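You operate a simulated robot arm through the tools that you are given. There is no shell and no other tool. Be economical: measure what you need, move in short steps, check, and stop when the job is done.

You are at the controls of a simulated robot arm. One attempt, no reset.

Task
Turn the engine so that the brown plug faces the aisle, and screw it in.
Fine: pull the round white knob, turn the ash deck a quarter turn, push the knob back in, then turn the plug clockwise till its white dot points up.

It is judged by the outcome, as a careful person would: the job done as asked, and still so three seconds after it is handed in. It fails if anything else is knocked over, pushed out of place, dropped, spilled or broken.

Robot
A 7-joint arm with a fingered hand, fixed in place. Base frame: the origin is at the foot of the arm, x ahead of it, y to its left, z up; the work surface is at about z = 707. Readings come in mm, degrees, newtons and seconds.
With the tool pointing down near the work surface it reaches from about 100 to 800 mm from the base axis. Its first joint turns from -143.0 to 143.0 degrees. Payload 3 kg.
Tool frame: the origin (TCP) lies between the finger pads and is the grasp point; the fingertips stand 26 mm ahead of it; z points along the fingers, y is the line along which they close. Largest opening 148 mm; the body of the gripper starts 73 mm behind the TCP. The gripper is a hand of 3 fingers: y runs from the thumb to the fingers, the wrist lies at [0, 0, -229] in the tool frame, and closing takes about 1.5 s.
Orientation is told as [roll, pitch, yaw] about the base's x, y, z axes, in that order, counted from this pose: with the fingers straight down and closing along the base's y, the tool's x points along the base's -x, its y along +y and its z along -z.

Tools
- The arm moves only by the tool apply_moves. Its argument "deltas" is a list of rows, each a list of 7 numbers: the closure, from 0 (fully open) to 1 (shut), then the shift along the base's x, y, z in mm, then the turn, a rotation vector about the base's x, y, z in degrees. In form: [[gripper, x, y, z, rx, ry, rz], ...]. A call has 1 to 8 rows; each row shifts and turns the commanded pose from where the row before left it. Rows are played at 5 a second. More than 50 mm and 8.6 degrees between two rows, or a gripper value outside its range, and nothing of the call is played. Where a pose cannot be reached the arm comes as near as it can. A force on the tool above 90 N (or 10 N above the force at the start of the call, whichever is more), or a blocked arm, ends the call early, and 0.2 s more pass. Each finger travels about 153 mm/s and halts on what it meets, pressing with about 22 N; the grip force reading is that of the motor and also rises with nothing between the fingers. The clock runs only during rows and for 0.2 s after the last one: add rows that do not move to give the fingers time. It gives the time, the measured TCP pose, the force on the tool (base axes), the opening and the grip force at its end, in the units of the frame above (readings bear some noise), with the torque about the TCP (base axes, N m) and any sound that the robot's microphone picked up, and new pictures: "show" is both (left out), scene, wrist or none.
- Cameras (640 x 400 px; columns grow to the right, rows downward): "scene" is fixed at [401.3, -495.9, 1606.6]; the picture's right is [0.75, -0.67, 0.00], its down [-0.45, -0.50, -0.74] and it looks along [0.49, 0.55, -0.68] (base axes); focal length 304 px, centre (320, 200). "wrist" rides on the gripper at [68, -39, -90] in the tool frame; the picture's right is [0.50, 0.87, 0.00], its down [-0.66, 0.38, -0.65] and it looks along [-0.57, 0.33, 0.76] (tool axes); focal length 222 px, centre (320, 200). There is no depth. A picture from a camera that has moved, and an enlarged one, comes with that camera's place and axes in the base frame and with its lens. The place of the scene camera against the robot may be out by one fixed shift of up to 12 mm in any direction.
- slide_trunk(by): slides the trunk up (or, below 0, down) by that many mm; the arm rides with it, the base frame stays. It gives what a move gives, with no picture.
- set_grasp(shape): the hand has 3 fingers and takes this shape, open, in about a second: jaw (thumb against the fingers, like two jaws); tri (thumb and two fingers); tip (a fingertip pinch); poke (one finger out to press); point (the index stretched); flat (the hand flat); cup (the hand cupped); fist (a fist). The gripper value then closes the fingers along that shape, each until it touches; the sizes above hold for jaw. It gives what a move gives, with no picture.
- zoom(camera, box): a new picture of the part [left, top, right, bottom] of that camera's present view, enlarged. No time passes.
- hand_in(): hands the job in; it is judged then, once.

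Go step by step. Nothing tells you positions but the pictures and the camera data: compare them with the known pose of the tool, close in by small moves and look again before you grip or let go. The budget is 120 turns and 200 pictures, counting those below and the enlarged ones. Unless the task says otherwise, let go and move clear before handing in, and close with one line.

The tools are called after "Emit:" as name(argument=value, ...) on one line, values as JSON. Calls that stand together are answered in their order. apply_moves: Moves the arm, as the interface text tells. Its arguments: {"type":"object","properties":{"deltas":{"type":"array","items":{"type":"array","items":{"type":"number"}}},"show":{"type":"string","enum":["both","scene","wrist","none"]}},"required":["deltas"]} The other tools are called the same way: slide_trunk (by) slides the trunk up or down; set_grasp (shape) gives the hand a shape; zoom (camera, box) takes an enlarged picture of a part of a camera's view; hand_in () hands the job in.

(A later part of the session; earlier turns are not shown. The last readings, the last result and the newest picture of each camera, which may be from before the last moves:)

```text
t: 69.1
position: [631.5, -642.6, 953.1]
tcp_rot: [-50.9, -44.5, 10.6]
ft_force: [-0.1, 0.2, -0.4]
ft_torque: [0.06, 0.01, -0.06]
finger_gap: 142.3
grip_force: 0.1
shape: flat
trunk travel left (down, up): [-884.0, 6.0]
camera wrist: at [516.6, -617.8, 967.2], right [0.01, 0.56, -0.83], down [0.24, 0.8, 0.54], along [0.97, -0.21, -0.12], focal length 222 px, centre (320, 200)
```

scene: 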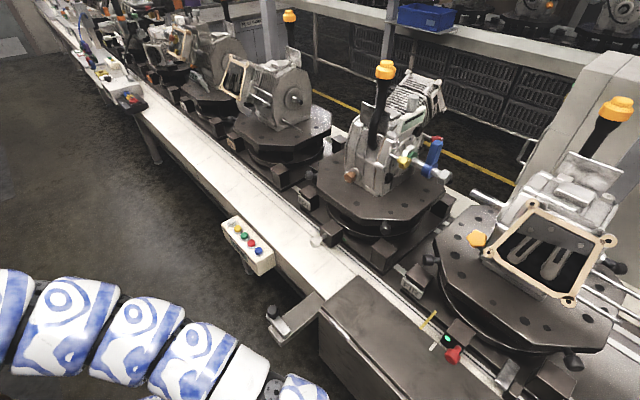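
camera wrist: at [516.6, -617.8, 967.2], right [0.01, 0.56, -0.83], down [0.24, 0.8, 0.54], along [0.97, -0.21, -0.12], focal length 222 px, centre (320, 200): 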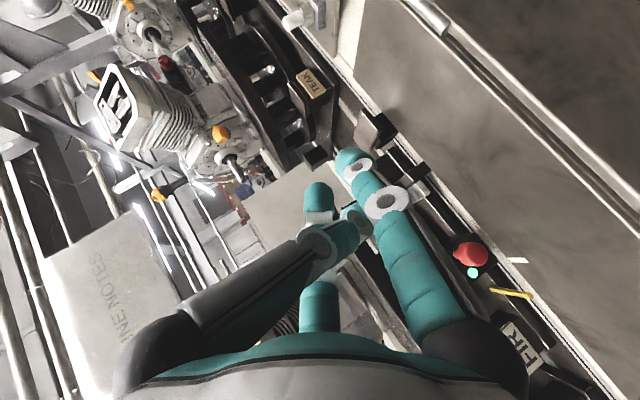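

Nothing appears disturbed. I'll bring the hand back in short calls, un-yawing as it goes.

Emit:
apply_moves(deltas=[[0, -5, 40, 5, 0, 0, 4], [0, -5, 40, 5, 0, 0, 4], [0, -5, 40, 5, 0, 0, 4], [0, 0, 40, 5, 0, 0, 4]], show="scene")

```text
t: 70.1
position: [705.7, -521.9, 988.1]
tcp_rot: [-51.0, -44.5, 26.6]
ft_force: [0.0, -0.6, 0.2]
ft_torque: [0.02, 0.02, 0.04]
finger_gap: 0.0
grip_force: 0.2
shape: flat
out of reach, approached as far as the arm can: row 2, 3, 4
trunk travel left (down, up): [-884.0, 6.0]
```

scene: 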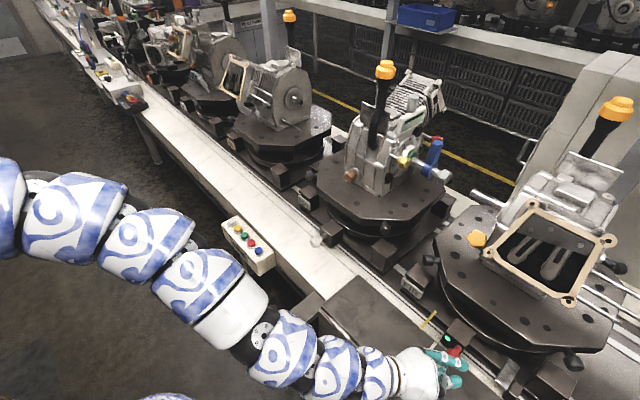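

I'll unwind the remaining roll towards the hand's original attitude to free the wrist.

Emit:
apply_moves(deltas=[[0, 0, 0, 5, 5.76, -4.3, -3.5], [0, 0, 0, 5, 5.76, -4.3, -3.5], [0, 0, 0, 5, 5.76, -4.3, -3.5], [0, 0, 0, 5, 5.76, -4.3, -3.5]], show="none")

Emit:
apply_moves(deltas=[[0, -15, 15, 5, 0, 0, 4], [0, -15, 15, 5, 0, 0, 4], [0, 0, 0, 0, 0, 0, 0]])

```text
t: 71.1
position: [716.9, -524.4, 1002.6]
tcp_rot: [-13.3, -64.1, -19.3]
ft_force: [-0.8, 0.0, 0.4]
ft_torque: [-0.01, -0.03, 0.01]
finger_gap: 0.0
grip_force: 0.0
shape: flat
out of reach, approached as far as the arm can: row 1, 2, 4
trunk travel left (down, up): [-884.0, 6.0]
```

```text
t: 71.9
position: [718.6, -510.5, 990.7]
tcp_rot: [-13.4, -64.1, -11.0]
ft_force: [0.2, -0.2, 0.1]
ft_torque: [0.01, 0.02, 0.01]
finger_gap: 0.2
grip_force: 0.0
shape: flat
out of reach, approached as far as the arm can: row 1, 2
trunk travel left (down, up): [-884.0, 6.0]
camera wrist: at [601.8, -504.2, 971.6], right [0.12, 0.83, -0.54], down [-0.1, 0.55, 0.83], along [0.99, -0.05, 0.15], focal length 222 px, centre (320, 200)
```

scene: 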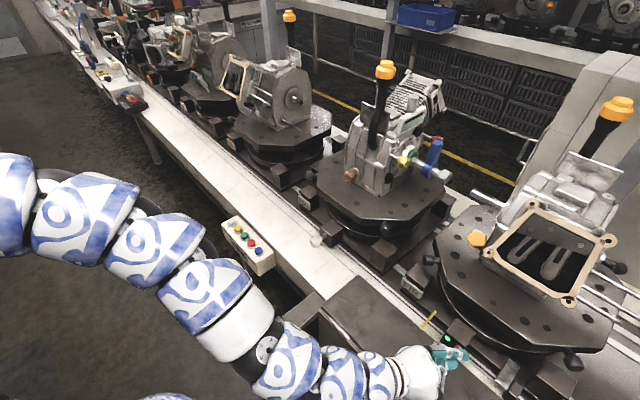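
wrist: 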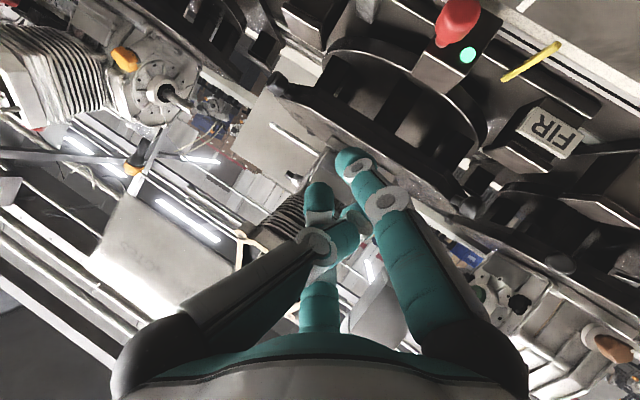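

I'll yaw the tool towards +y here, in clear space, to bring the elbow back to the other side.

Emit:
apply_moves(deltas=[[0, 0, 0, 0, 0, 0, 8], [0, 0, 0, 0, 0, 0, 8], [0, 0, 0, 0, 0, 0, 8], [0, 0, 0, 0, 0, 0, 8], [0, 0, 0, 0, 0, 0, 0]], show="none")

Emit:
apply_moves(deltas=[[0, -10, 10, 0, 0, 0, 0], [0, -10, 10, 0, 0, 0, 0], [0, 0, 0, 0, 0, 0, 0]], show="scene")

```text
t: 73.1
position: [718.9, -509.2, 990.1]
tcp_rot: [-13.3, -64.0, 21.1]
ft_force: [-0.1, 0.0, 0.4]
ft_torque: [0.01, 0.01, 0.0]
finger_gap: 0.0
grip_force: 0.1
shape: flat
trunk travel left (down, up): [-884.0, 6.0]
```

```text
t: 73.9
position: [699.9, -490.0, 990.1]
tcp_rot: [-13.4, -64.0, 21.0]
ft_force: [-0.3, -0.1, 0.5]
ft_torque: [0.0, -0.01, -0.03]
finger_gap: 0.0
grip_force: 0.0
shape: flat
trunk travel left (down, up): [-884.0, 6.0]
```

scene: 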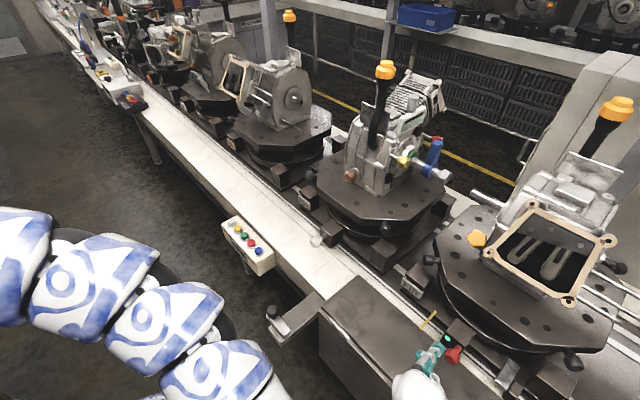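

Free motion again. I'll continue back towards the knob area in short calls.

Emit:
apply_moves(deltas=[[0, -15, 35, 0, 0, 0, 0], [0, -15, 35, 0, 0, 0, 0], [0, -10, 35, 0, 0, 0, 0], [0, -5, 40, 0, 0, 0, 0], [0, 0, 40, 0, 0, 0, 0]], show="none")

Emit:
apply_moves(deltas=[[0, 0, 35, 0, 0, 0, 0], [0, 0, 35, 0, 0, 0, 0], [0, 0, 0, 0, 0, 0, 0]], show="scene")

```text
t: 75.1
position: [717.2, -414.7, 964.4]
tcp_rot: [-13.3, -64.1, 20.9]
ft_force: [-0.1, 0.0, -0.5]
ft_torque: [0.02, 0.03, 0.0]
finger_gap: 0.0
grip_force: 0.1
shape: flat
out of reach, approached as far as the arm can: row 1, 2, 3, 4, 5
trunk travel left (down, up): [-884.0, 6.0]
```

```text
t: 75.9
position: [728.0, -397.2, 962.7]
tcp_rot: [-13.3, -64.0, 21.0]
ft_force: [0.7, 0.2, -0.7]
ft_torque: [-0.05, 0.0, 0.02]
finger_gap: 0.0
grip_force: 0.1
shape: flat
out of reach, approached as far as the arm can: row 1, 2
trunk travel left (down, up): [-884.0, 6.0]
```

scene: 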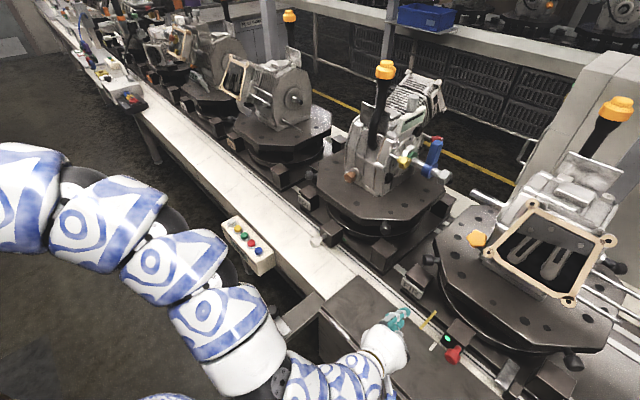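

I'll return to the known-good attitude (tool pointing down, as at the start), which should free the elbow.

Emit:
apply_moves(deltas=[[0, 0, 0, 10, 0, 8, 0], [0, 0, 0, 10, 0, 8, 0], [0, 0, 0, 10, 0, 8, 0], [0, 0, 0, 10, 0, 8, 0], [0, 0, 0, 10, 0, 8, 0], [0, 0, 0, 10, 0, 8, 0]], show="none")

Emit:
apply_moves(deltas=[[0, 0, 20, 10, 0, 0, 0], [0, 0, 20, 10, 0, 0, 0], [0, 0, 0, 0, 0, 0, 0]], show="scene")

```text
t: 77.3
position: [747.2, -406.1, 1002.8]
tcp_rot: [2.6, -17.2, 9.5]
ft_force: [-0.3, 0.1, 0.0]
ft_torque: [-0.03, 0.0, -0.01]
finger_gap: 0.0
grip_force: 0.1
shape: flat
out of reach, approached as far as the arm can: row 1, 2, 3
trunk travel left (down, up): [-884.0, 6.0]
```

```text
t: 78.1
position: [748.5, -367.2, 1022.6]
tcp_rot: [2.8, -17.3, 9.5]
ft_force: [0.4, -0.5, 0.3]
ft_torque: [-0.01, 0.02, 0.04]
finger_gap: 0.1
grip_force: 0.1
shape: flat
trunk travel left (down, up): [-884.0, 6.0]
```

scene: 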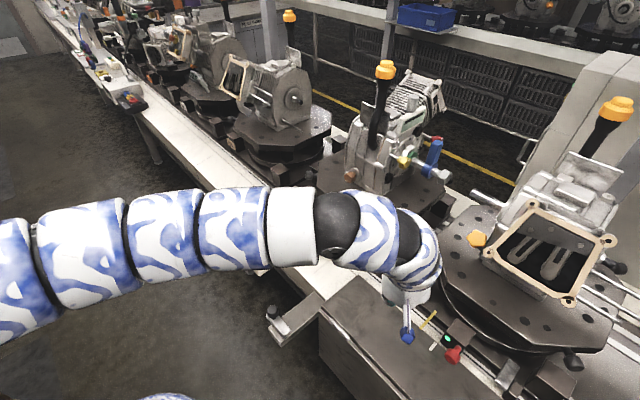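

Working well. I'll go up and over to y≈0.

Emit:
apply_moves(deltas=[[0, -5, 40, 25, 0, 0, 0], [0, -5, 40, 25, 0, 0, 0], [0, -5, 40, 25, 0, 0, 0], [0, 0, 45, 20, 0, 0, 0], [0, 0, 45, 0, 0, 0, 0], [0, 0, 45, 0, 0, 0, 0], [0, 0, 45, 0, 0, 0, 0], [0, 0, 45, 0, 0, 0, 0]], show="scene")

```text
t: 79.9
position: [826.4, -39.6, 1067.5]
tcp_rot: [2.7, -17.5, 9.4]
ft_force: [0.1, 0.0, -0.1]
ft_torque: [0.03, 0.03, -0.01]
finger_gap: 0.0
grip_force: 0.1
shape: flat
out of reach, approached as far as the arm can: row 1, 2, 3, 4, 6, 7, 8
trunk travel left (down, up): [-884.0, 6.0]
```

scene: 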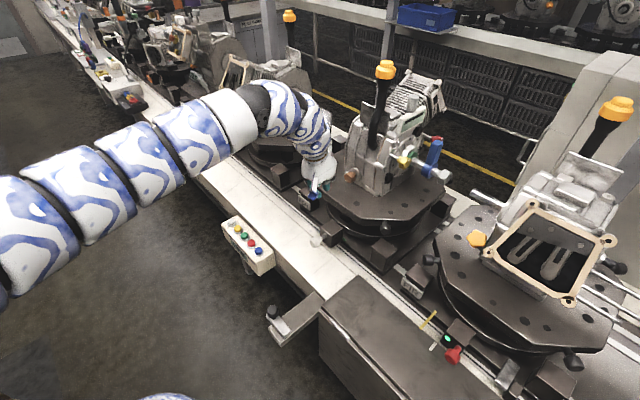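

Now I'll pitch the tool forward again here while drawing back in x.

Emit:
apply_moves(deltas=[[0, -10, 5, 0, 0, -8, 0], [0, -15, 5, 0, 0, -8, 0], [0, -15, 5, 0, 0, -8, 0], [0, -20, 5, 0, 0, -8, 0], [0, -20, 5, -10, 0, -8, 0], [0, -20, 5, -10, 0, 0, 0]])

```text
t: 81.3
position: [784.0, -19.2, 994.1]
tcp_rot: [-8.3, -56.5, 16.4]
ft_force: [0.3, 0.2, 1.1]
ft_torque: [-0.02, 0.02, -0.03]
finger_gap: 0.1
grip_force: 0.1
shape: flat
out of reach, approached as far as the arm can: row 1, 2, 3, 4, 5
trunk travel left (down, up): [-884.0, 6.0]
camera wrist: at [679.5, -76.3, 991.0], right [-0.41, 0.77, -0.49], down [-0.26, 0.41, 0.87], along [0.88, 0.48, 0.03], focal length 222 px, centre (320, 200)
```

scene: 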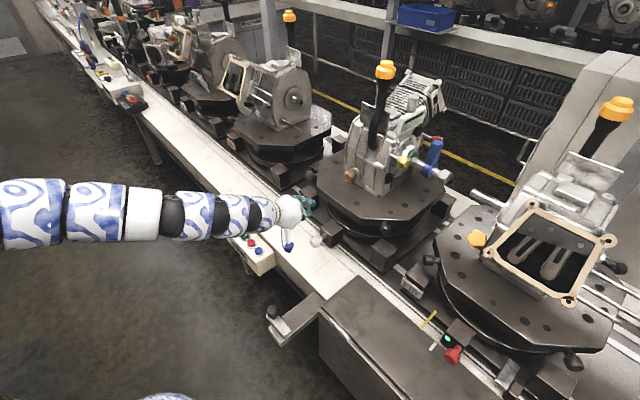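
wrist: 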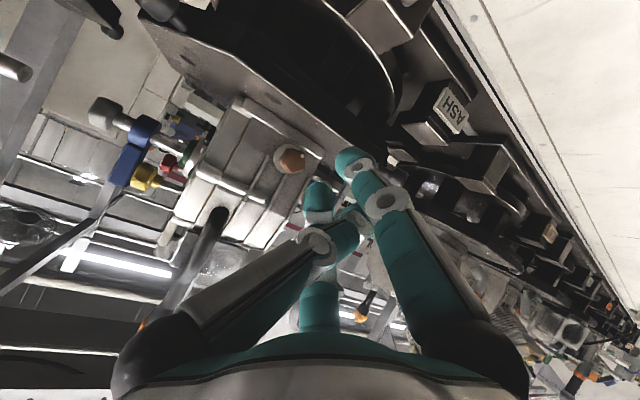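

Good, I'm in front of the knob with free motion downward. I'll set the jaw shape half-open and descend to a pre-grasp in front of the knob.

Emit:
set_grasp(shape="jaw")

Emit:
apply_moves(deltas=[[0.5, 0, 5, -30, 0, 0, 0], [0.5, 0, 5, -30, 0, 0, 0], [0.5, -4, 5, -30, 0, 0, 0], [0.5, -4, 5, -30, 0, 0, 0], [0.5, 0, 2, -25, 0, 0, 0], [0.5, 0, 0, -20, 0, 0, 0], [0.5, 0, 0, 0, 0, 0, 0]])

```text
t: 82.2
position: [785.3, -19.3, 994.8]
tcp_rot: [-8.2, -56.6, 16.3]
ft_force: [0.1, -0.3, 0.3]
ft_torque: [-0.01, -0.01, 0.02]
finger_gap: 147.8
grip_force: 0.1
shape: jaw
trunk travel left (down, up): [-884.0, 6.0]
```

```text
t: 83.8
position: [776.8, 3.4, 838.5]
tcp_rot: [-8.3, -56.5, 16.4]
ft_force: [-0.3, -0.9, 0.7]
ft_torque: [0.01, -0.02, 0.01]
finger_gap: 74.2
grip_force: 0.1
shape: jaw
out of reach, approached as far as the arm can: row 5
trunk travel left (down, up): [-884.0, 6.0]
camera wrist: at [671.6, -54.3, 834.6], right [-0.41, 0.77, -0.49], down [-0.26, 0.41, 0.87], along [0.88, 0.48, 0.03], focal length 222 px, centre (320, 200)
```

scene: 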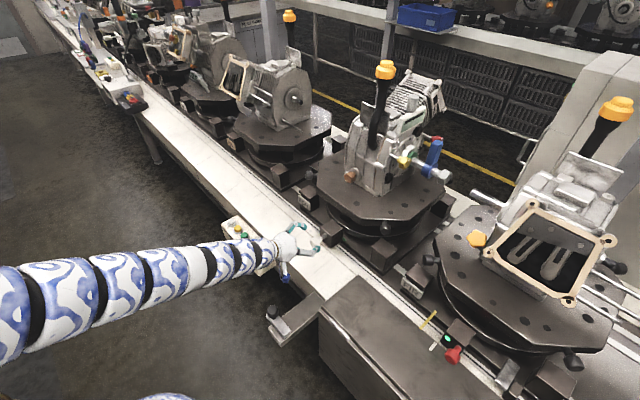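
wrist: 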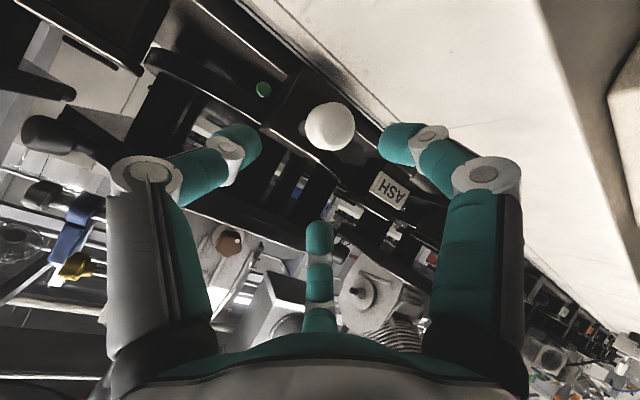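

The knob is at about (824, 6, 790). I'll advance onto it.

Emit:
apply_moves(deltas=[[0.5, 0, 0, -16, 0, 0, 0], [0.5, 14, 1, -9, 0, 0, 0], [0.5, 14, 1, -9, 0, 0, 0], [0.5, 12, 0, -9, 0, 0, 0], [0.5, 0, 0, 0, 0, 0, 0]], show="wrist")

Emit:
zoom(camera="scene", box=[250, 195, 390, 285])

```text
t: 85.0
position: [775.8, 3.0, 821.2]
tcp_rot: [-8.2, -56.4, 16.5]
ft_force: [-0.1, 0.8, 0.5]
ft_torque: [0.01, -0.02, 0.0]
finger_gap: 74.0
grip_force: 0.0
shape: jaw
out of reach, approached as far as the arm can: row 2, 3, 4
trunk travel left (down, up): [-884.0, 6.0]
camera wrist: at [671.7, -54.6, 818.1], right [-0.41, 0.77, -0.49], down [-0.26, 0.41, 0.87], along [0.88, 0.48, 0.03], focal length 222 px, centre (320, 200)
```

wrist: 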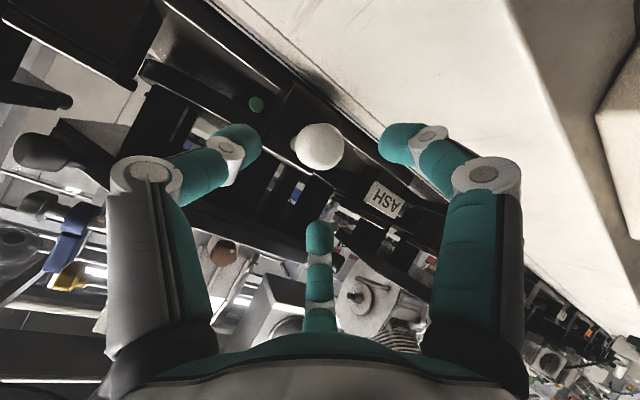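

```text
4.44 times, centred on (320, 240) of scene
camera zoom: at [401.3, -495.9, 1606.6], right [0.75, -0.67, 0.0], down [-0.45, -0.5, -0.74], along [0.49, 0.55, -0.68], focal length 1350 px, centre (320, 22)
```

zoom: 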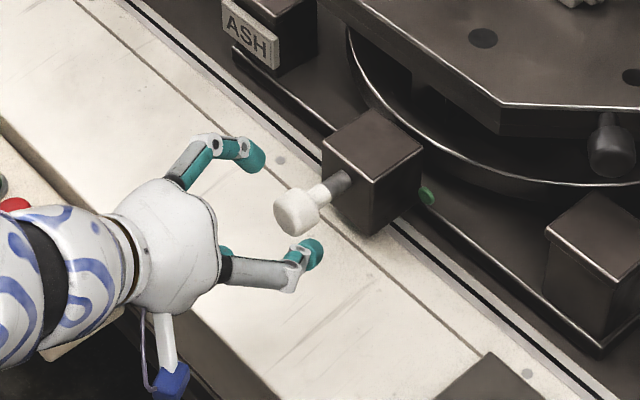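

The arm is at full stretch with the trunk all the way up. I'll raise the hand 110 and lower the trunk 110 to recover reach.

Emit:
apply_moves(deltas=[[0.5, 0, 0, 28, 0, 0, 0], [0.5, 0, 0, 28, 0, 0, 0], [0.5, 0, 0, 28, 0, 0, 0], [0.5, 0, 0, 26, 0, 0, 0], [0.5, 0, 0, 0, 0, 0, 0]], show="none")

Emit:
slide_trunk(by=-100)

Emit:
apply_moves(deltas=[[0.5, 0, 0, 0, 0, 0, 0]], show="wrist")

```text
t: 86.2
position: [776.0, -1.2, 933.8]
tcp_rot: [-8.2, -56.5, 16.4]
ft_force: [-0.1, -0.7, 0.4]
ft_torque: [-0.01, 0.01, 0.05]
finger_gap: 74.0
grip_force: 0.0
shape: jaw
trunk travel left (down, up): [-884.0, 6.0]
```

```text
t: 87.5
position: [774.8, 0.5, 833.5]
tcp_rot: [-8.4, -56.5, 16.6]
ft_force: [0.1, 0.3, -0.6]
ft_torque: [0.01, 0.03, -0.03]
finger_gap: 74.1
grip_force: 0.0
shape: jaw
trunk travel left (down, up): [-784.0, 106.0]
```

```text
t: 87.9
position: [775.7, 0.6, 833.3]
tcp_rot: [-8.2, -56.6, 16.4]
ft_force: [0.2, 1.3, 0.5]
ft_torque: [-0.06, 0.04, 0.0]
finger_gap: 74.1
grip_force: 0.1
shape: jaw
trunk travel left (down, up): [-784.0, 106.0]
camera wrist: at [671.4, -56.7, 830.0], right [-0.41, 0.77, -0.49], down [-0.26, 0.41, 0.87], along [0.88, 0.48, 0.03], focal length 222 px, centre (320, 200)
```

wrist: 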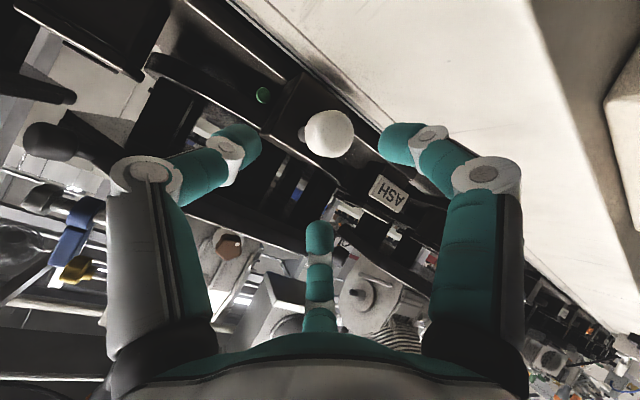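

Knob confirmed at (824, 6, 790). I'll advance.

Emit:
apply_moves(deltas=[[0.5, 4, 1, -15, 0, 0, 0], [0.5, 14, 2, -9, 0, 0, 0], [0.5, 13, 2, -9, 0, 0, 0], [0.5, 11, 0, -7, 0, 0, 0], [0.5, 0, 0, 0, 0, 0, 0]], show="wrist")

```text
t: 89.1
position: [816.7, 4.2, 793.6]
tcp_rot: [-8.3, -56.5, 16.4]
ft_force: [-0.2, 1.2, 0.0]
ft_torque: [0.0, -0.03, -0.02]
finger_gap: 74.2
grip_force: 0.0
shape: jaw
trunk travel left (down, up): [-784.0, 106.0]
camera wrist: at [713.0, -52.5, 790.6], right [-0.41, 0.77, -0.49], down [-0.26, 0.41, 0.87], along [0.88, 0.48, 0.03], focal length 222 px, centre (320, 200)
```

wrist: 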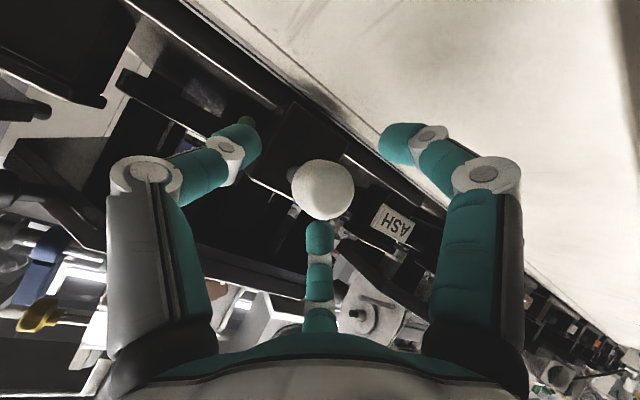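

The knob is centred in the chuck. I'll close and push it in +x.

Emit:
apply_moves(deltas=[[0.7, 0, 0, 0, 0, 0, 0], [0.85, 0, 0, 0, 0, 0, 0], [1, 0, 0, 0, 0, 0, 0], [1, 0, 0, 0, 0, 0, 0], [1, 0, 0, 0, 0, 0, 0], [1, 0, 0, 0, 0, 0, 0]], show="none")

Emit:
apply_moves(deltas=[[1, 5, 0, 0, 0, 0, 0], [1, 5, 0, 0, 0, 0, 0], [1, 5, 0, 0, 0, 0, 0], [1, 5, 0, 0, 0, 0, 0], [1, 0, 0, 0, 0, 0, 0]], show="wrist")

Emit:
zoom(camera="scene", box=[250, 195, 390, 285])

```text
t: 90.5
position: [816.2, 5.4, 794.2]
tcp_rot: [-8.2, -56.5, 16.5]
ft_force: [3.7, 4.8, -0.3]
ft_torque: [0.18, -0.28, 0.08]
finger_gap: 27.2
grip_force: 22.3
shape: jaw
trunk travel left (down, up): [-784.0, 106.0]
```

```text
t: 91.7
position: [837.8, 6.3, 793.8]
tcp_rot: [-8.2, -56.4, 16.4]
ft_force: [-12.1, -2.5, 4.5]
ft_torque: [0.15, -0.22, -0.1]
finger_gap: 28.1
grip_force: 22.1
shape: jaw
trunk travel left (down, up): [-784.0, 106.0]
camera wrist: at [732.7, -50.9, 790.3], right [-0.41, 0.77, -0.49], down [-0.26, 0.41, 0.87], along [0.88, 0.48, 0.03], focal length 222 px, centre (320, 200)
```

wrist: 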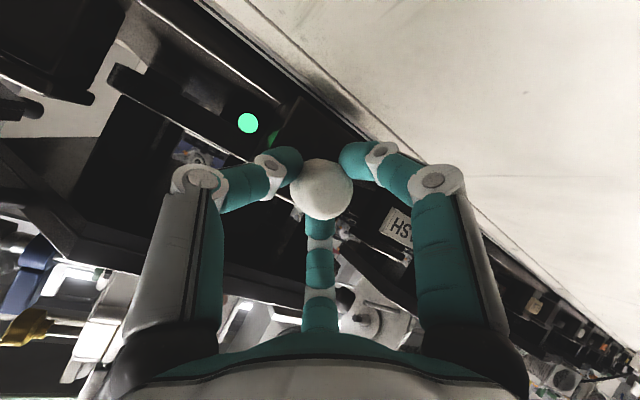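

```text
4.44 times, centred on (320, 240) of scene
camera zoom: at [401.3, -495.9, 1606.6], right [0.75, -0.67, 0.0], down [-0.45, -0.5, -0.74], along [0.49, 0.55, -0.68], focal length 1350 px, centre (320, 22)
```

zoom: 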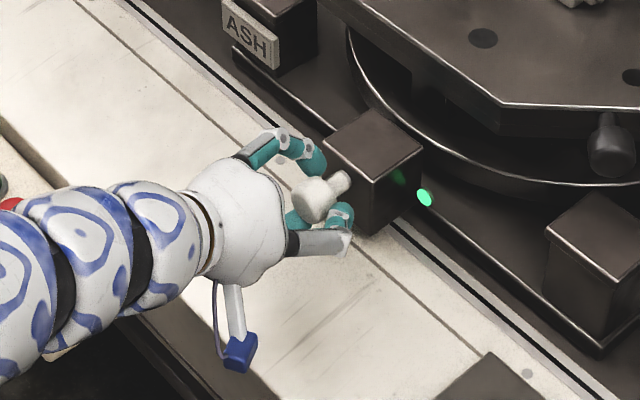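

The green light is on, so the lock is engaged. A slight extra push, then release and back off.

Emit:
apply_moves(deltas=[[1, 3, 0, 0, 0, 0, 0], [1, 0, 0, 0, 0, 0, 0], [0.8, -3, 0, 0, 0, 0, 0], [0.5, 0, 0, 0, 0, 0, 0], [0.5, 0, 0, 0, 0, 0, 0], [0.5, 0, 0, 0, 0, 0, 0]], show="none")

Emit:
apply_moves(deltas=[[0.5, -15, -2, 9, 0, 0, 0], [0.5, -17, -2, 10, 0, 0, 0], [0.5, -17, -2, 15, 0, 0, 0], [0.5, -10, 0, 20, 0, 0, 0], [0.5, 0, 0, 25, 0, 0, 0], [0.5, 0, 0, 25, 0, 0, 0]])

Emit:
zoom(camera="scene", box=[300, 130, 400, 270])

```text
t: 93.1
position: [838.4, 6.4, 794.4]
tcp_rot: [-8.2, -56.5, 16.4]
ft_force: [0.6, 0.0, -0.1]
ft_torque: [-0.01, 0.04, 0.0]
finger_gap: 73.2
grip_force: 0.0
shape: jaw
trunk travel left (down, up): [-784.0, 106.0]
```

```text
t: 94.5
position: [779.3, -0.7, 897.2]
tcp_rot: [-8.2, -56.5, 16.5]
ft_force: [0.5, 0.9, 0.1]
ft_torque: [0.02, 0.0, 0.01]
finger_gap: 73.6
grip_force: 0.1
shape: jaw
trunk travel left (down, up): [-784.0, 106.0]
camera wrist: at [675.1, -58.0, 894.8], right [-0.41, 0.77, -0.49], down [-0.26, 0.41, 0.87], along [0.87, 0.48, 0.03], focal length 222 px, centre (320, 200)
```

scene: 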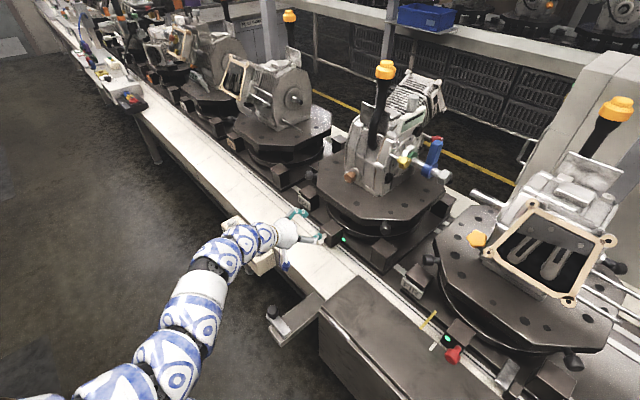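
wrist: 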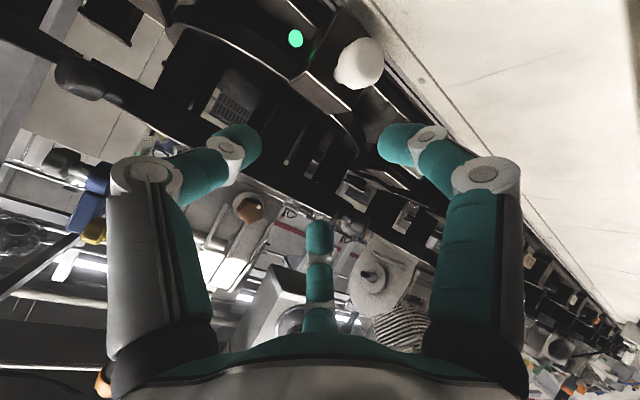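

```text
2.86 times, centred on (350, 200) of scene
camera zoom: at [401.3, -495.9, 1606.6], right [0.75, -0.67, 0.0], down [-0.45, -0.5, -0.74], along [0.49, 0.55, -0.68], focal length 868 px, centre (234, 200)
```

zoom: 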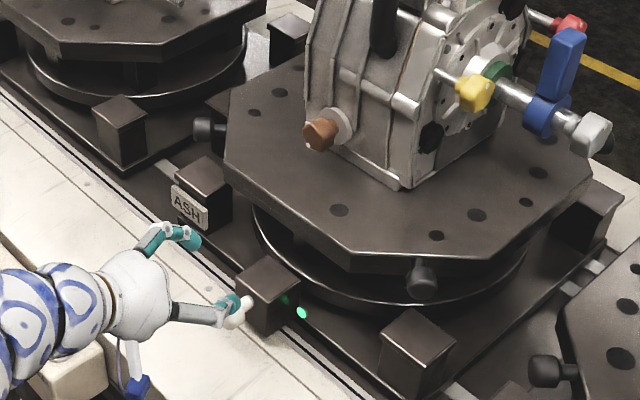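

Lock engaged and knob in. Next is the plug, roughly at (990, 20, 975). I'll zoom to read the dot's angle.

Emit:
zoom(camera="scene", box=[335, 165, 365, 190])

Emit:
zoom(camera="wrist", box=[210, 180, 290, 240])

```text
16.00 times, centred on (350, 178) of scene
camera zoom: at [401.3, -495.9, 1606.6], right [0.75, -0.67, 0.0], down [-0.45, -0.5, -0.74], along [0.49, 0.55, -0.68], focal length 4861 px, centre (-160, 560)
```

zoom: 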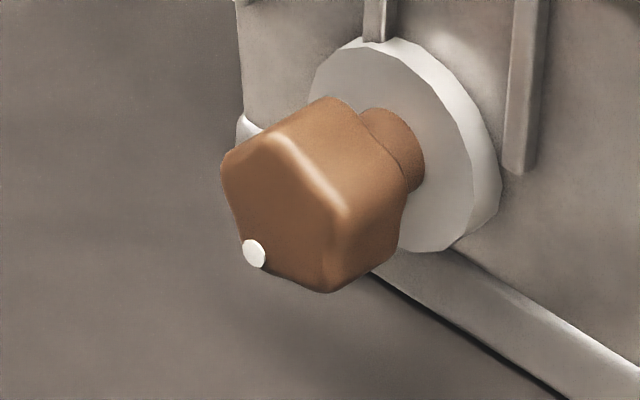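

```text
6.67 times, centred on (250, 210) of wrist
camera zoom: at [675.1, -58.0, 894.8], right [-0.41, 0.77, -0.49], down [-0.26, 0.41, 0.87], along [0.87, 0.48, 0.03], focal length 1481 px, centre (787, 133)
```

zoom: 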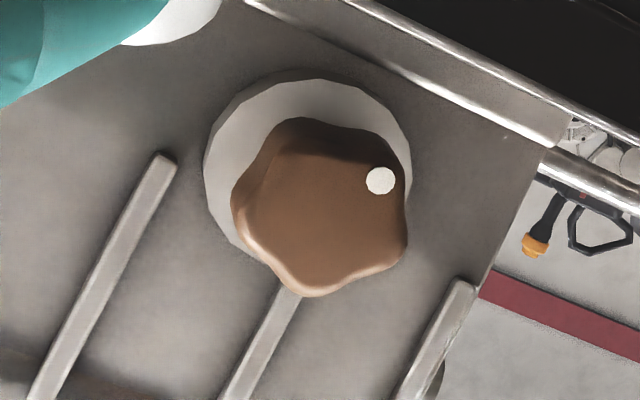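

The dot is at about 7 o'clock seen from the aisle (208° clockwise from up), so the plug needs about 151° clockwise, which is a positive rotation about x. The face centre is at about (989, 26, 970). I'll level the tool and bring it in front of the plug.

Emit:
apply_moves(deltas=[[0.5, 0, 0, 15, 0, 0, -6.7], [0.5, 0, 5, 15, 0, -8.2, 0], [0.5, 0, 5, 15, 0, -8.2, 0], [0.5, 10, 5, 15, 0, -8.2, 0], [0.5, 10, 5, 13, 0, -8.2, 0], [0.5, 10, 5, 0, 0, 0, 0], [0.5, 0, 0, 0, 0, 0, 0]])

```text
t: 96.1
position: [810.1, 25.3, 970.2]
tcp_rot: [-86.6, -84.7, 86.7]
ft_force: [0.0, 0.5, -0.3]
ft_torque: [0.02, 0.02, 0.01]
finger_gap: 73.6
grip_force: 0.1
shape: jaw
trunk travel left (down, up): [-784.0, 106.0]
camera wrist: at [718.9, -21.0, 907.9], right [0.0, 0.82, -0.58], down [-0.65, 0.44, 0.62], along [0.76, 0.38, 0.53], focal length 222 px, centre (320, 200)
```

scene: 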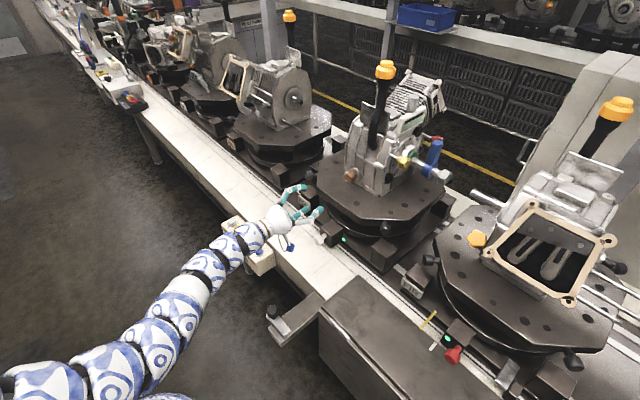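
wrist: 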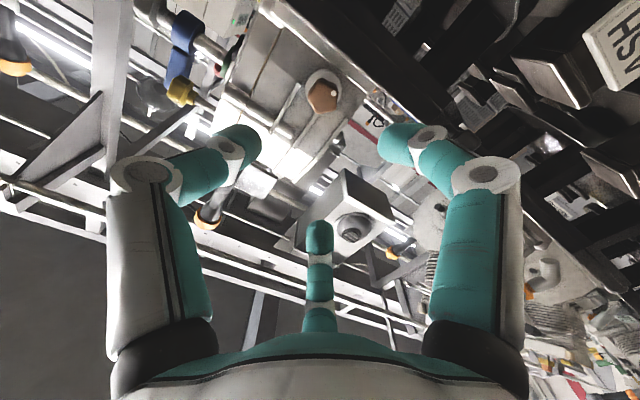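

Tool is level and the plug is confirmed at (989, 26, 968). I'll roll back about -85° (counter-clockwise) in free space so there's room to turn clockwise.

Emit:
apply_moves(deltas=[[0.5, 5, 0, 0, -8, 0, 0], [0.5, 5, 0, 0, -8, 0, 0], [0.5, 5, 0, 0, -8, 0, 0], [0.5, 5, 0, 0, -8, 0, 0], [0.5, 5, 0, 0, -8, 0, 0]], show="none")

Emit:
apply_moves(deltas=[[0.5, 5, 0, 0, -8, 0, 0], [0.5, 5, 0, 0, -8, 0, 0], [0.5, 5, 0, 0, -8, 0, 0], [0.5, 5, 0, 0, -8, 0, 0], [0.5, 5, 0, 0, -8, 0, 0], [0.5, 0, 0, 0, 0, 0, 0]])

```text
t: 97.3
position: [833.8, 23.1, 971.6]
tcp_rot: [-89.7, -44.5, 89.5]
ft_force: [0.2, -0.3, -0.1]
ft_torque: [0.02, -0.03, 0.04]
finger_gap: 73.6
grip_force: 0.2
shape: jaw
trunk travel left (down, up): [-784.0, 106.0]
```

```text
t: 98.7
position: [858.2, 25.3, 971.4]
tcp_rot: [-90.1, -4.7, 89.8]
ft_force: [-0.3, 0.8, 0.5]
ft_torque: [0.01, 0.01, 0.02]
finger_gap: 73.9
grip_force: 0.1
shape: jaw
trunk travel left (down, up): [-784.0, 106.0]
camera wrist: at [767.5, -45.0, 1005.2], right [0.0, -0.43, -0.9], down [-0.65, 0.69, -0.33], along [0.76, 0.59, -0.28], focal length 222 px, centre (320, 200)
```

scene: 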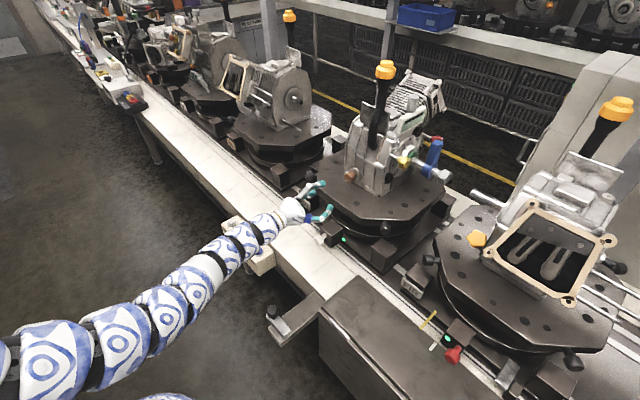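
wrist: 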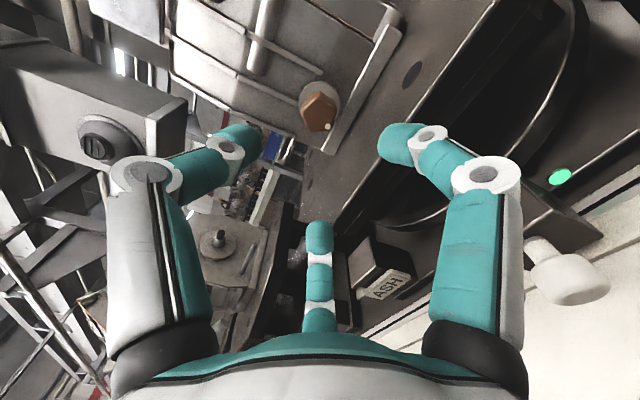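

Everything is tracking well; the plug is at (989, 25, 970). I'll advance to x≈935 and recheck.

Emit:
apply_moves(deltas=[[0.5, 20, 0, 0, 0, 0, 0], [0.5, 20, 0, 0, 0, 0, 0], [0.5, 20, 0, 0, 0, 0, 0], [0.5, 15, 0, 0, 0, 0, 0], [0.5, 0, 0, 0, 0, 0, 0]], show="wrist")

Emit:
zoom(camera="scene", box=[290, 150, 400, 230])

```text
t: 99.9
position: [934.9, 25.0, 972.1]
tcp_rot: [-90.1, -4.6, 89.7]
ft_force: [0.9, 0.1, 0.2]
ft_torque: [0.01, 0.01, 0.0]
finger_gap: 74.0
grip_force: 0.2
shape: jaw
trunk travel left (down, up): [-784.0, 106.0]
camera wrist: at [843.8, -44.8, 1005.5], right [0.0, -0.43, -0.9], down [-0.65, 0.69, -0.32], along [0.76, 0.59, -0.28], focal length 222 px, centre (320, 200)
```

wrist: 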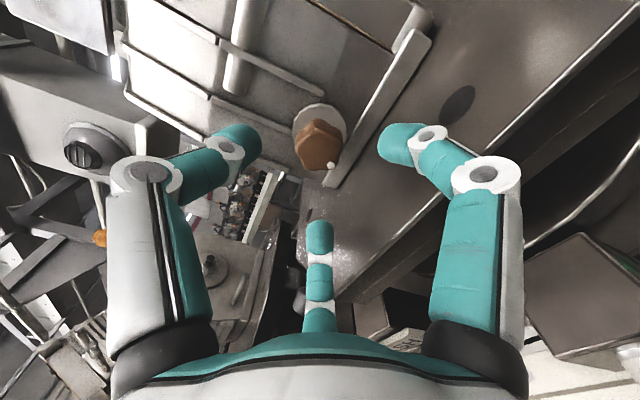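

```text
5.00 times, centred on (345, 190) of scene
camera zoom: at [401.3, -495.9, 1606.6], right [0.75, -0.67, 0.0], down [-0.45, -0.5, -0.74], along [0.49, 0.55, -0.68], focal length 1519 px, centre (195, 250)
```

zoom: 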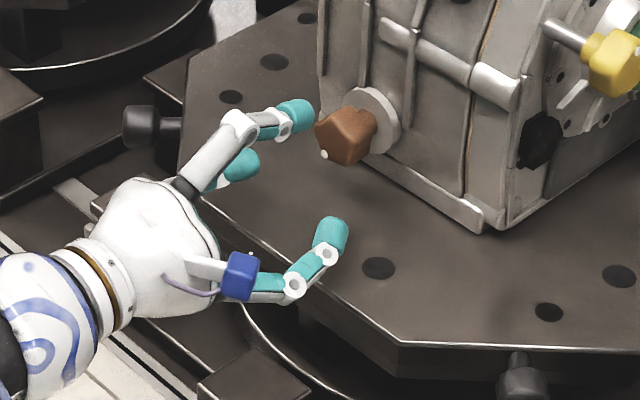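

Slight correction of -3 mm in y, then I advance onto the plug.

Emit:
apply_moves(deltas=[[0.5, 12, -1, 0, 0, 0, 0], [0.5, 12, -1, 1, 0, 0, 0], [0.5, 12, -1, 0, 0, 0, 0], [0.5, 12, 0, 0, 0, 0, 0], [0.5, 0, 0, 0, 0, 0, 0]], show="wrist")

Emit:
zoom(camera="scene", box=[290, 150, 400, 230])

```text
t: 101.1
position: [981.8, 23.5, 974.4]
tcp_rot: [-90.1, -4.6, 89.7]
ft_force: [-0.4, -1.2, 0.1]
ft_torque: [0.0, 0.03, -0.03]
finger_gap: 73.8
grip_force: 0.2
shape: jaw
trunk travel left (down, up): [-784.0, 106.0]
camera wrist: at [891.2, -47.2, 1007.8], right [0.0, -0.43, -0.9], down [-0.65, 0.69, -0.32], along [0.76, 0.59, -0.28], focal length 222 px, centre (320, 200)
```

wrist: 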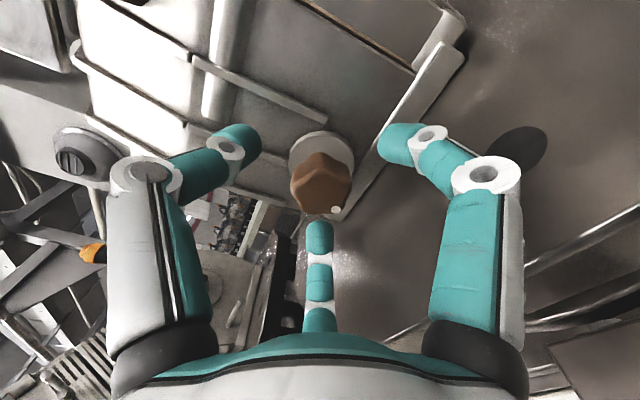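

```text
5.00 times, centred on (345, 190) of scene
camera zoom: at [401.3, -495.9, 1606.6], right [0.75, -0.67, 0.0], down [-0.45, -0.5, -0.74], along [0.49, 0.55, -0.68], focal length 1519 px, centre (195, 250)
```

zoom: 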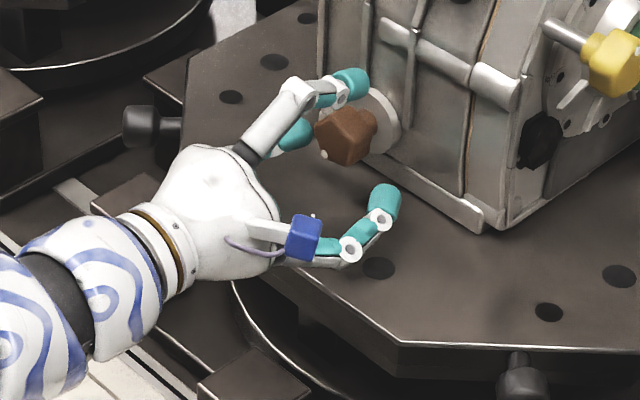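

The plug is centred in the chuck. I'll close.

Emit:
apply_moves(deltas=[[0.7, 0, 0, 0, 0, 0, 0], [0.8, 0, 0, 0, 0, 0, 0], [1, 0, 0, 0, 0, 0, 0], [1, 0, 0, 0, 0, 0, 0], [1, 0, 0, 0, 0, 0, 0], [1, 0, 0, 0, 0, 0, 0]], show="wrist")

```text
t: 102.5
position: [981.8, 21.9, 973.1]
tcp_rot: [-89.9, -4.6, 89.6]
ft_force: [4.1, 2.1, 0.3]
ft_torque: [0.05, 0.01, 0.09]
finger_gap: 25.7
grip_force: 21.9
shape: jaw
trunk travel left (down, up): [-784.0, 106.0]
camera wrist: at [891.6, -47.3, 1007.4], right [0.0, -0.43, -0.9], down [-0.65, 0.69, -0.32], along [0.76, 0.59, -0.28], focal length 222 px, centre (320, 200)
```

wrist: 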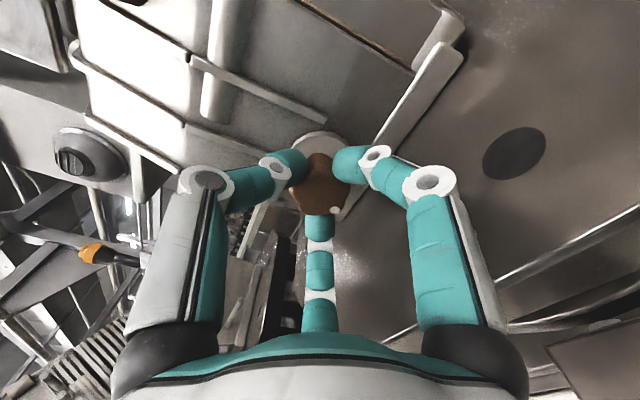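

Gripped. I'll turn clockwise (+rx) in small steps, watching torque and reach.

Emit:
apply_moves(deltas=[[1, 0, 0, 0, 6, 0, 0], [1, 0, 0, 0, 6, 0, 0], [1, 0, 0, 0, 6, 0, 0], [1, 0, 0, 0, 6, 0, 0], [1, 0, 0, 0, 6, 0, 0], [1, 0, 0, 0, 0, 0, 0]], show="wrist")

```text
t: 103.9
position: [981.1, 21.0, 972.8]
tcp_rot: [-89.8, -34.7, 89.6]
ft_force: [10.3, 3.3, 4.6]
ft_torque: [-0.38, 0.4, 0.16]
finger_gap: 24.6
grip_force: 22.0
shape: jaw
trunk travel left (down, up): [-784.0, 106.0]
camera wrist: at [891.1, -55.4, 965.9], right [0.0, 0.08, -1.0], down [-0.65, 0.76, 0.06], along [0.76, 0.65, 0.05], focal length 222 px, centre (320, 200)
```

wrist: 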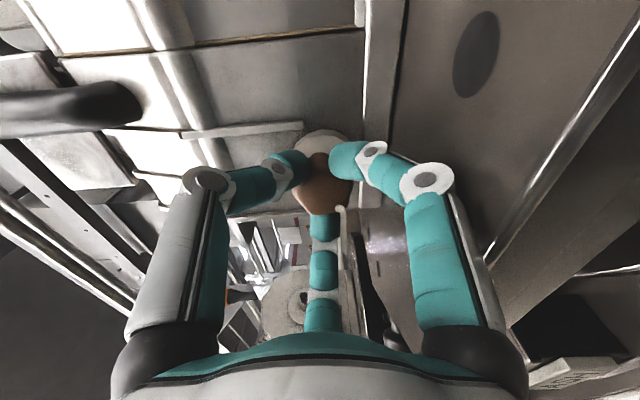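

The plug follows (the dot keeps its place relative to the fingers), and it draws inward slightly. I'll continue, following in x.

Emit:
apply_moves(deltas=[[1, 0.5, 0, 0, 6, 0, 0], [1, 0.5, 0, 0, 6, 0, 0], [1, 0.5, 0, 0, 6, 0, 0], [1, 0.5, 0, 0, 6, 0, 0], [1, 0.5, 0, 0, 6, 0, 0], [1, 0.5, 0, 0, 6, 0, 0], [1, 0, 0, 0, 0, 0, 0]], show="wrist")

```text
t: 105.5
position: [984.8, 20.3, 972.0]
tcp_rot: [-89.1, -70.7, 89.0]
ft_force: [-1.9, -1.8, 8.5]
ft_torque: [-0.15, 0.2, 0.22]
finger_gap: 22.2
grip_force: 22.0
shape: jaw
trunk travel left (down, up): [-784.0, 106.0]
camera wrist: at [893.3, -38.1, 922.1], right [0.0, 0.65, -0.76], down [-0.65, 0.58, 0.5], along [0.76, 0.49, 0.42], focal length 222 px, centre (320, 200)
```

wrist: 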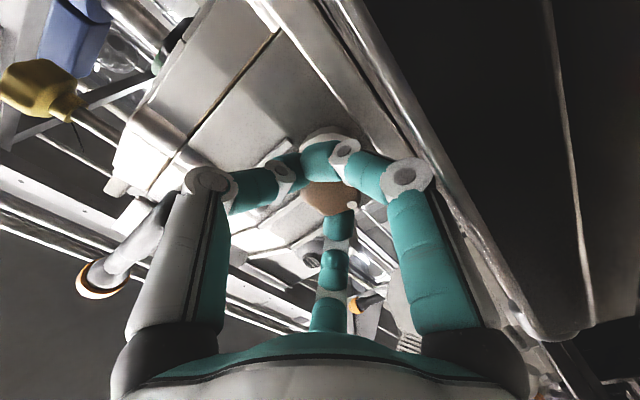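

The grip has shifted a bit. I'll release, back off slightly and check the dot.

Emit:
apply_moves(deltas=[[0.8, 0, 0, 0, 0, 0, 0], [0.5, 0, 0, 0, 0, 0, 0], [0.5, 0, 0, 0, 0, 0, 0], [0.5, -15, 0, 0, 0, 0, 0], [0.5, -15, 0, 0, 0, 0, 0], [0.5, -15, 0, 0, 0, 0, 0], [0.5, 0, 0, 0, 0, 0, 0]], show="wrist")

Emit:
zoom(camera="wrist", box=[280, 100, 380, 200])

Emit:
zoom(camera="scene", box=[335, 160, 365, 190])

```text
t: 107.1
position: [937.2, 22.2, 970.5]
tcp_rot: [-89.0, -70.7, 89.0]
ft_force: [-9.5, 2.7, 20.2]
ft_torque: [0.35, 0.61, 0.11]
finger_gap: 65.8
grip_force: 0.1
shape: jaw
trunk travel left (down, up): [-784.0, 106.0]
camera wrist: at [846.2, -36.7, 920.8], right [0.0, 0.65, -0.76], down [-0.65, 0.58, 0.5], along [0.76, 0.5, 0.42], focal length 222 px, centre (320, 200)
```

wrist: 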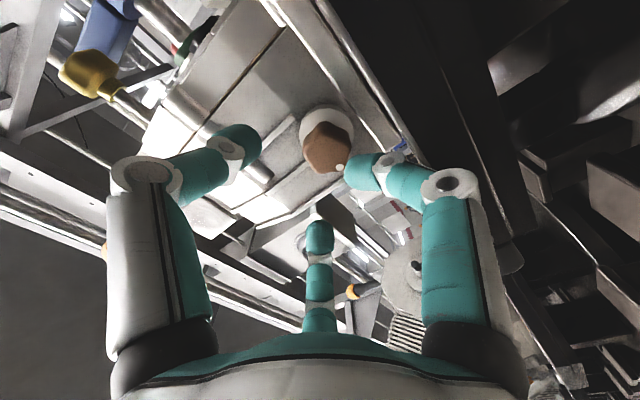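

```text
4.00 times, centred on (330, 150) of wrist
camera zoom: at [846.2, -36.7, 920.8], right [0.0, 0.65, -0.76], down [-0.65, 0.58, 0.5], along [0.76, 0.5, 0.42], focal length 888 px, centre (280, 400)
```

zoom: 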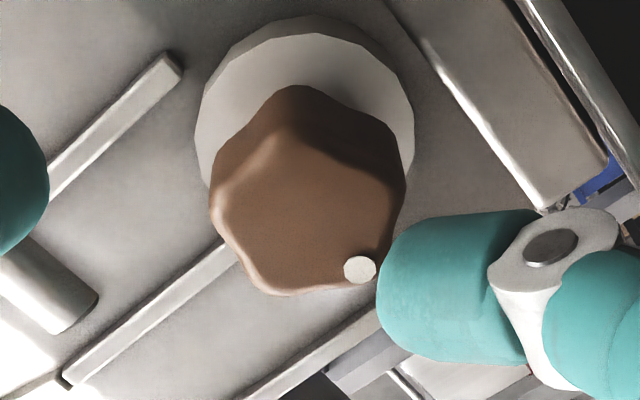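

```text
13.33 times, centred on (350, 175) of scene
camera zoom: at [401.3, -495.9, 1606.6], right [0.75, -0.67, 0.0], down [-0.45, -0.5, -0.74], along [0.49, 0.55, -0.68], focal length 4051 px, centre (-80, 533)
```

zoom: 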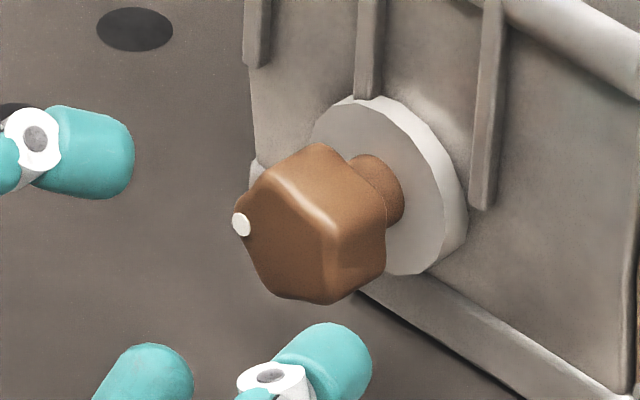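

No slip: the dot is now at about 281°, so about 79° remains. A lower finger brushes the deck, so I'll lift slightly, close the fingers a little, and roll back for a second grip.

Emit:
apply_moves(deltas=[[0.58, 0, 0, 8, 0, 0, 0], [0.58, -5, 0, 0, -8, 0, 0], [0.58, 0, 0, 0, -8, 0, 0], [0.58, 0, 0, 0, -8, 0, 0], [0.58, 0, 0, 0, -8, 0, 0], [0.58, 0, 0, 0, -8, 0, 0]], show="none")

Emit:
apply_moves(deltas=[[0.58, 0, 0, 0, -8, 0, 0], [0.58, 0, 0, 0, -8, 0, 0], [0.58, 0, 0, 0, -8, 0, 0], [0.58, 0, 0, 0, -8, 0, 0], [0.58, 0, 0, 0, -8, 0, 0], [0.58, 0, 0, 0, 0, 0, 0]], show="wrist")

```text
t: 108.5
position: [935.3, 19.7, 979.9]
tcp_rot: [-89.8, -30.5, 89.4]
ft_force: [-0.7, 0.1, 0.0]
ft_torque: [-0.01, -0.01, 0.0]
finger_gap: 62.5
grip_force: 0.0
shape: jaw
trunk travel left (down, up): [-784.0, 106.0]
```

```text
t: 109.9
position: [934.7, 22.7, 979.0]
tcp_rot: [-90.1, 9.4, 89.6]
ft_force: [-0.6, 0.0, 0.4]
ft_torque: [0.01, 0.01, -0.01]
finger_gap: 62.2
grip_force: 0.0
shape: jaw
trunk travel left (down, up): [-784.0, 106.0]
camera wrist: at [844.6, -37.0, 1028.9], right [0.0, -0.64, -0.77], down [-0.65, 0.59, -0.48], along [0.76, 0.5, -0.41], focal length 222 px, centre (320, 200)
```

wrist: 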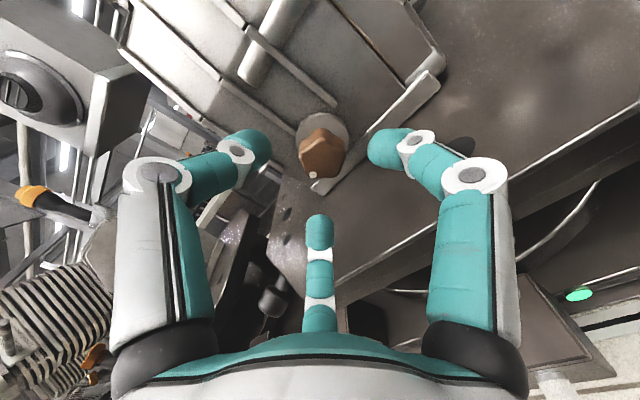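

On axis. I'll advance and regrip.

Emit:
apply_moves(deltas=[[0.58, 13, 0, -1, 0, 0, 0], [0.58, 13, 0, -1, 0, 0, 0], [0.58, 13, 0, -1, 0, 0, 0], [0.58, 11, 0, -1, 0, 0, 0], [0.58, 0, 0, 0, 0, 0, 0]], show="wrist")

Emit:
apply_moves(deltas=[[0.75, 0, 0, 0, 0, 0, 0], [1, 0, 0, 0, 0, 0, 0], [1, 0, 0, 0, 0, 0, 0], [1, 0, 0, 0, 0, 0, 0], [1, 0, 0, 0, 0, 0, 0]], show="wrist")

```text
t: 111.1
position: [985.0, 21.6, 973.9]
tcp_rot: [-90.1, 9.3, 89.7]
ft_force: [0.4, 0.0, 0.5]
ft_torque: [0.0, 0.01, -0.01]
finger_gap: 62.5
grip_force: 0.2
shape: jaw
trunk travel left (down, up): [-784.0, 106.0]
camera wrist: at [893.8, -38.2, 1024.9], right [0.0, -0.63, -0.77], down [-0.65, 0.59, -0.48], along [0.76, 0.5, -0.41], focal length 222 px, centre (320, 200)
```

wrist: 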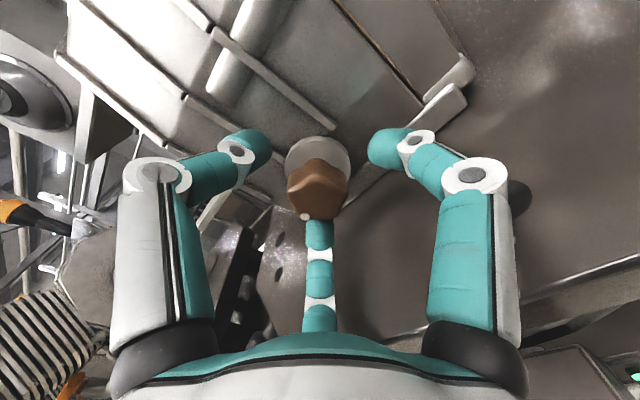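

```text
t: 112.3
position: [984.9, 20.5, 973.7]
tcp_rot: [-90.0, 9.4, 89.6]
ft_force: [3.5, -0.7, 0.7]
ft_torque: [0.03, 0.01, 0.0]
finger_gap: 24.4
grip_force: 22.0
shape: jaw
trunk travel left (down, up): [-784.0, 106.0]
camera wrist: at [894.3, -38.4, 1024.9], right [0.0, -0.63, -0.77], down [-0.65, 0.59, -0.48], along [0.76, 0.5, -0.41], focal length 222 px, centre (320, 200)
```

wrist: 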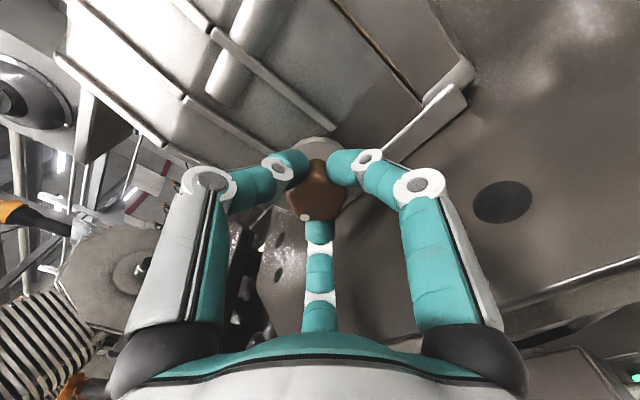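

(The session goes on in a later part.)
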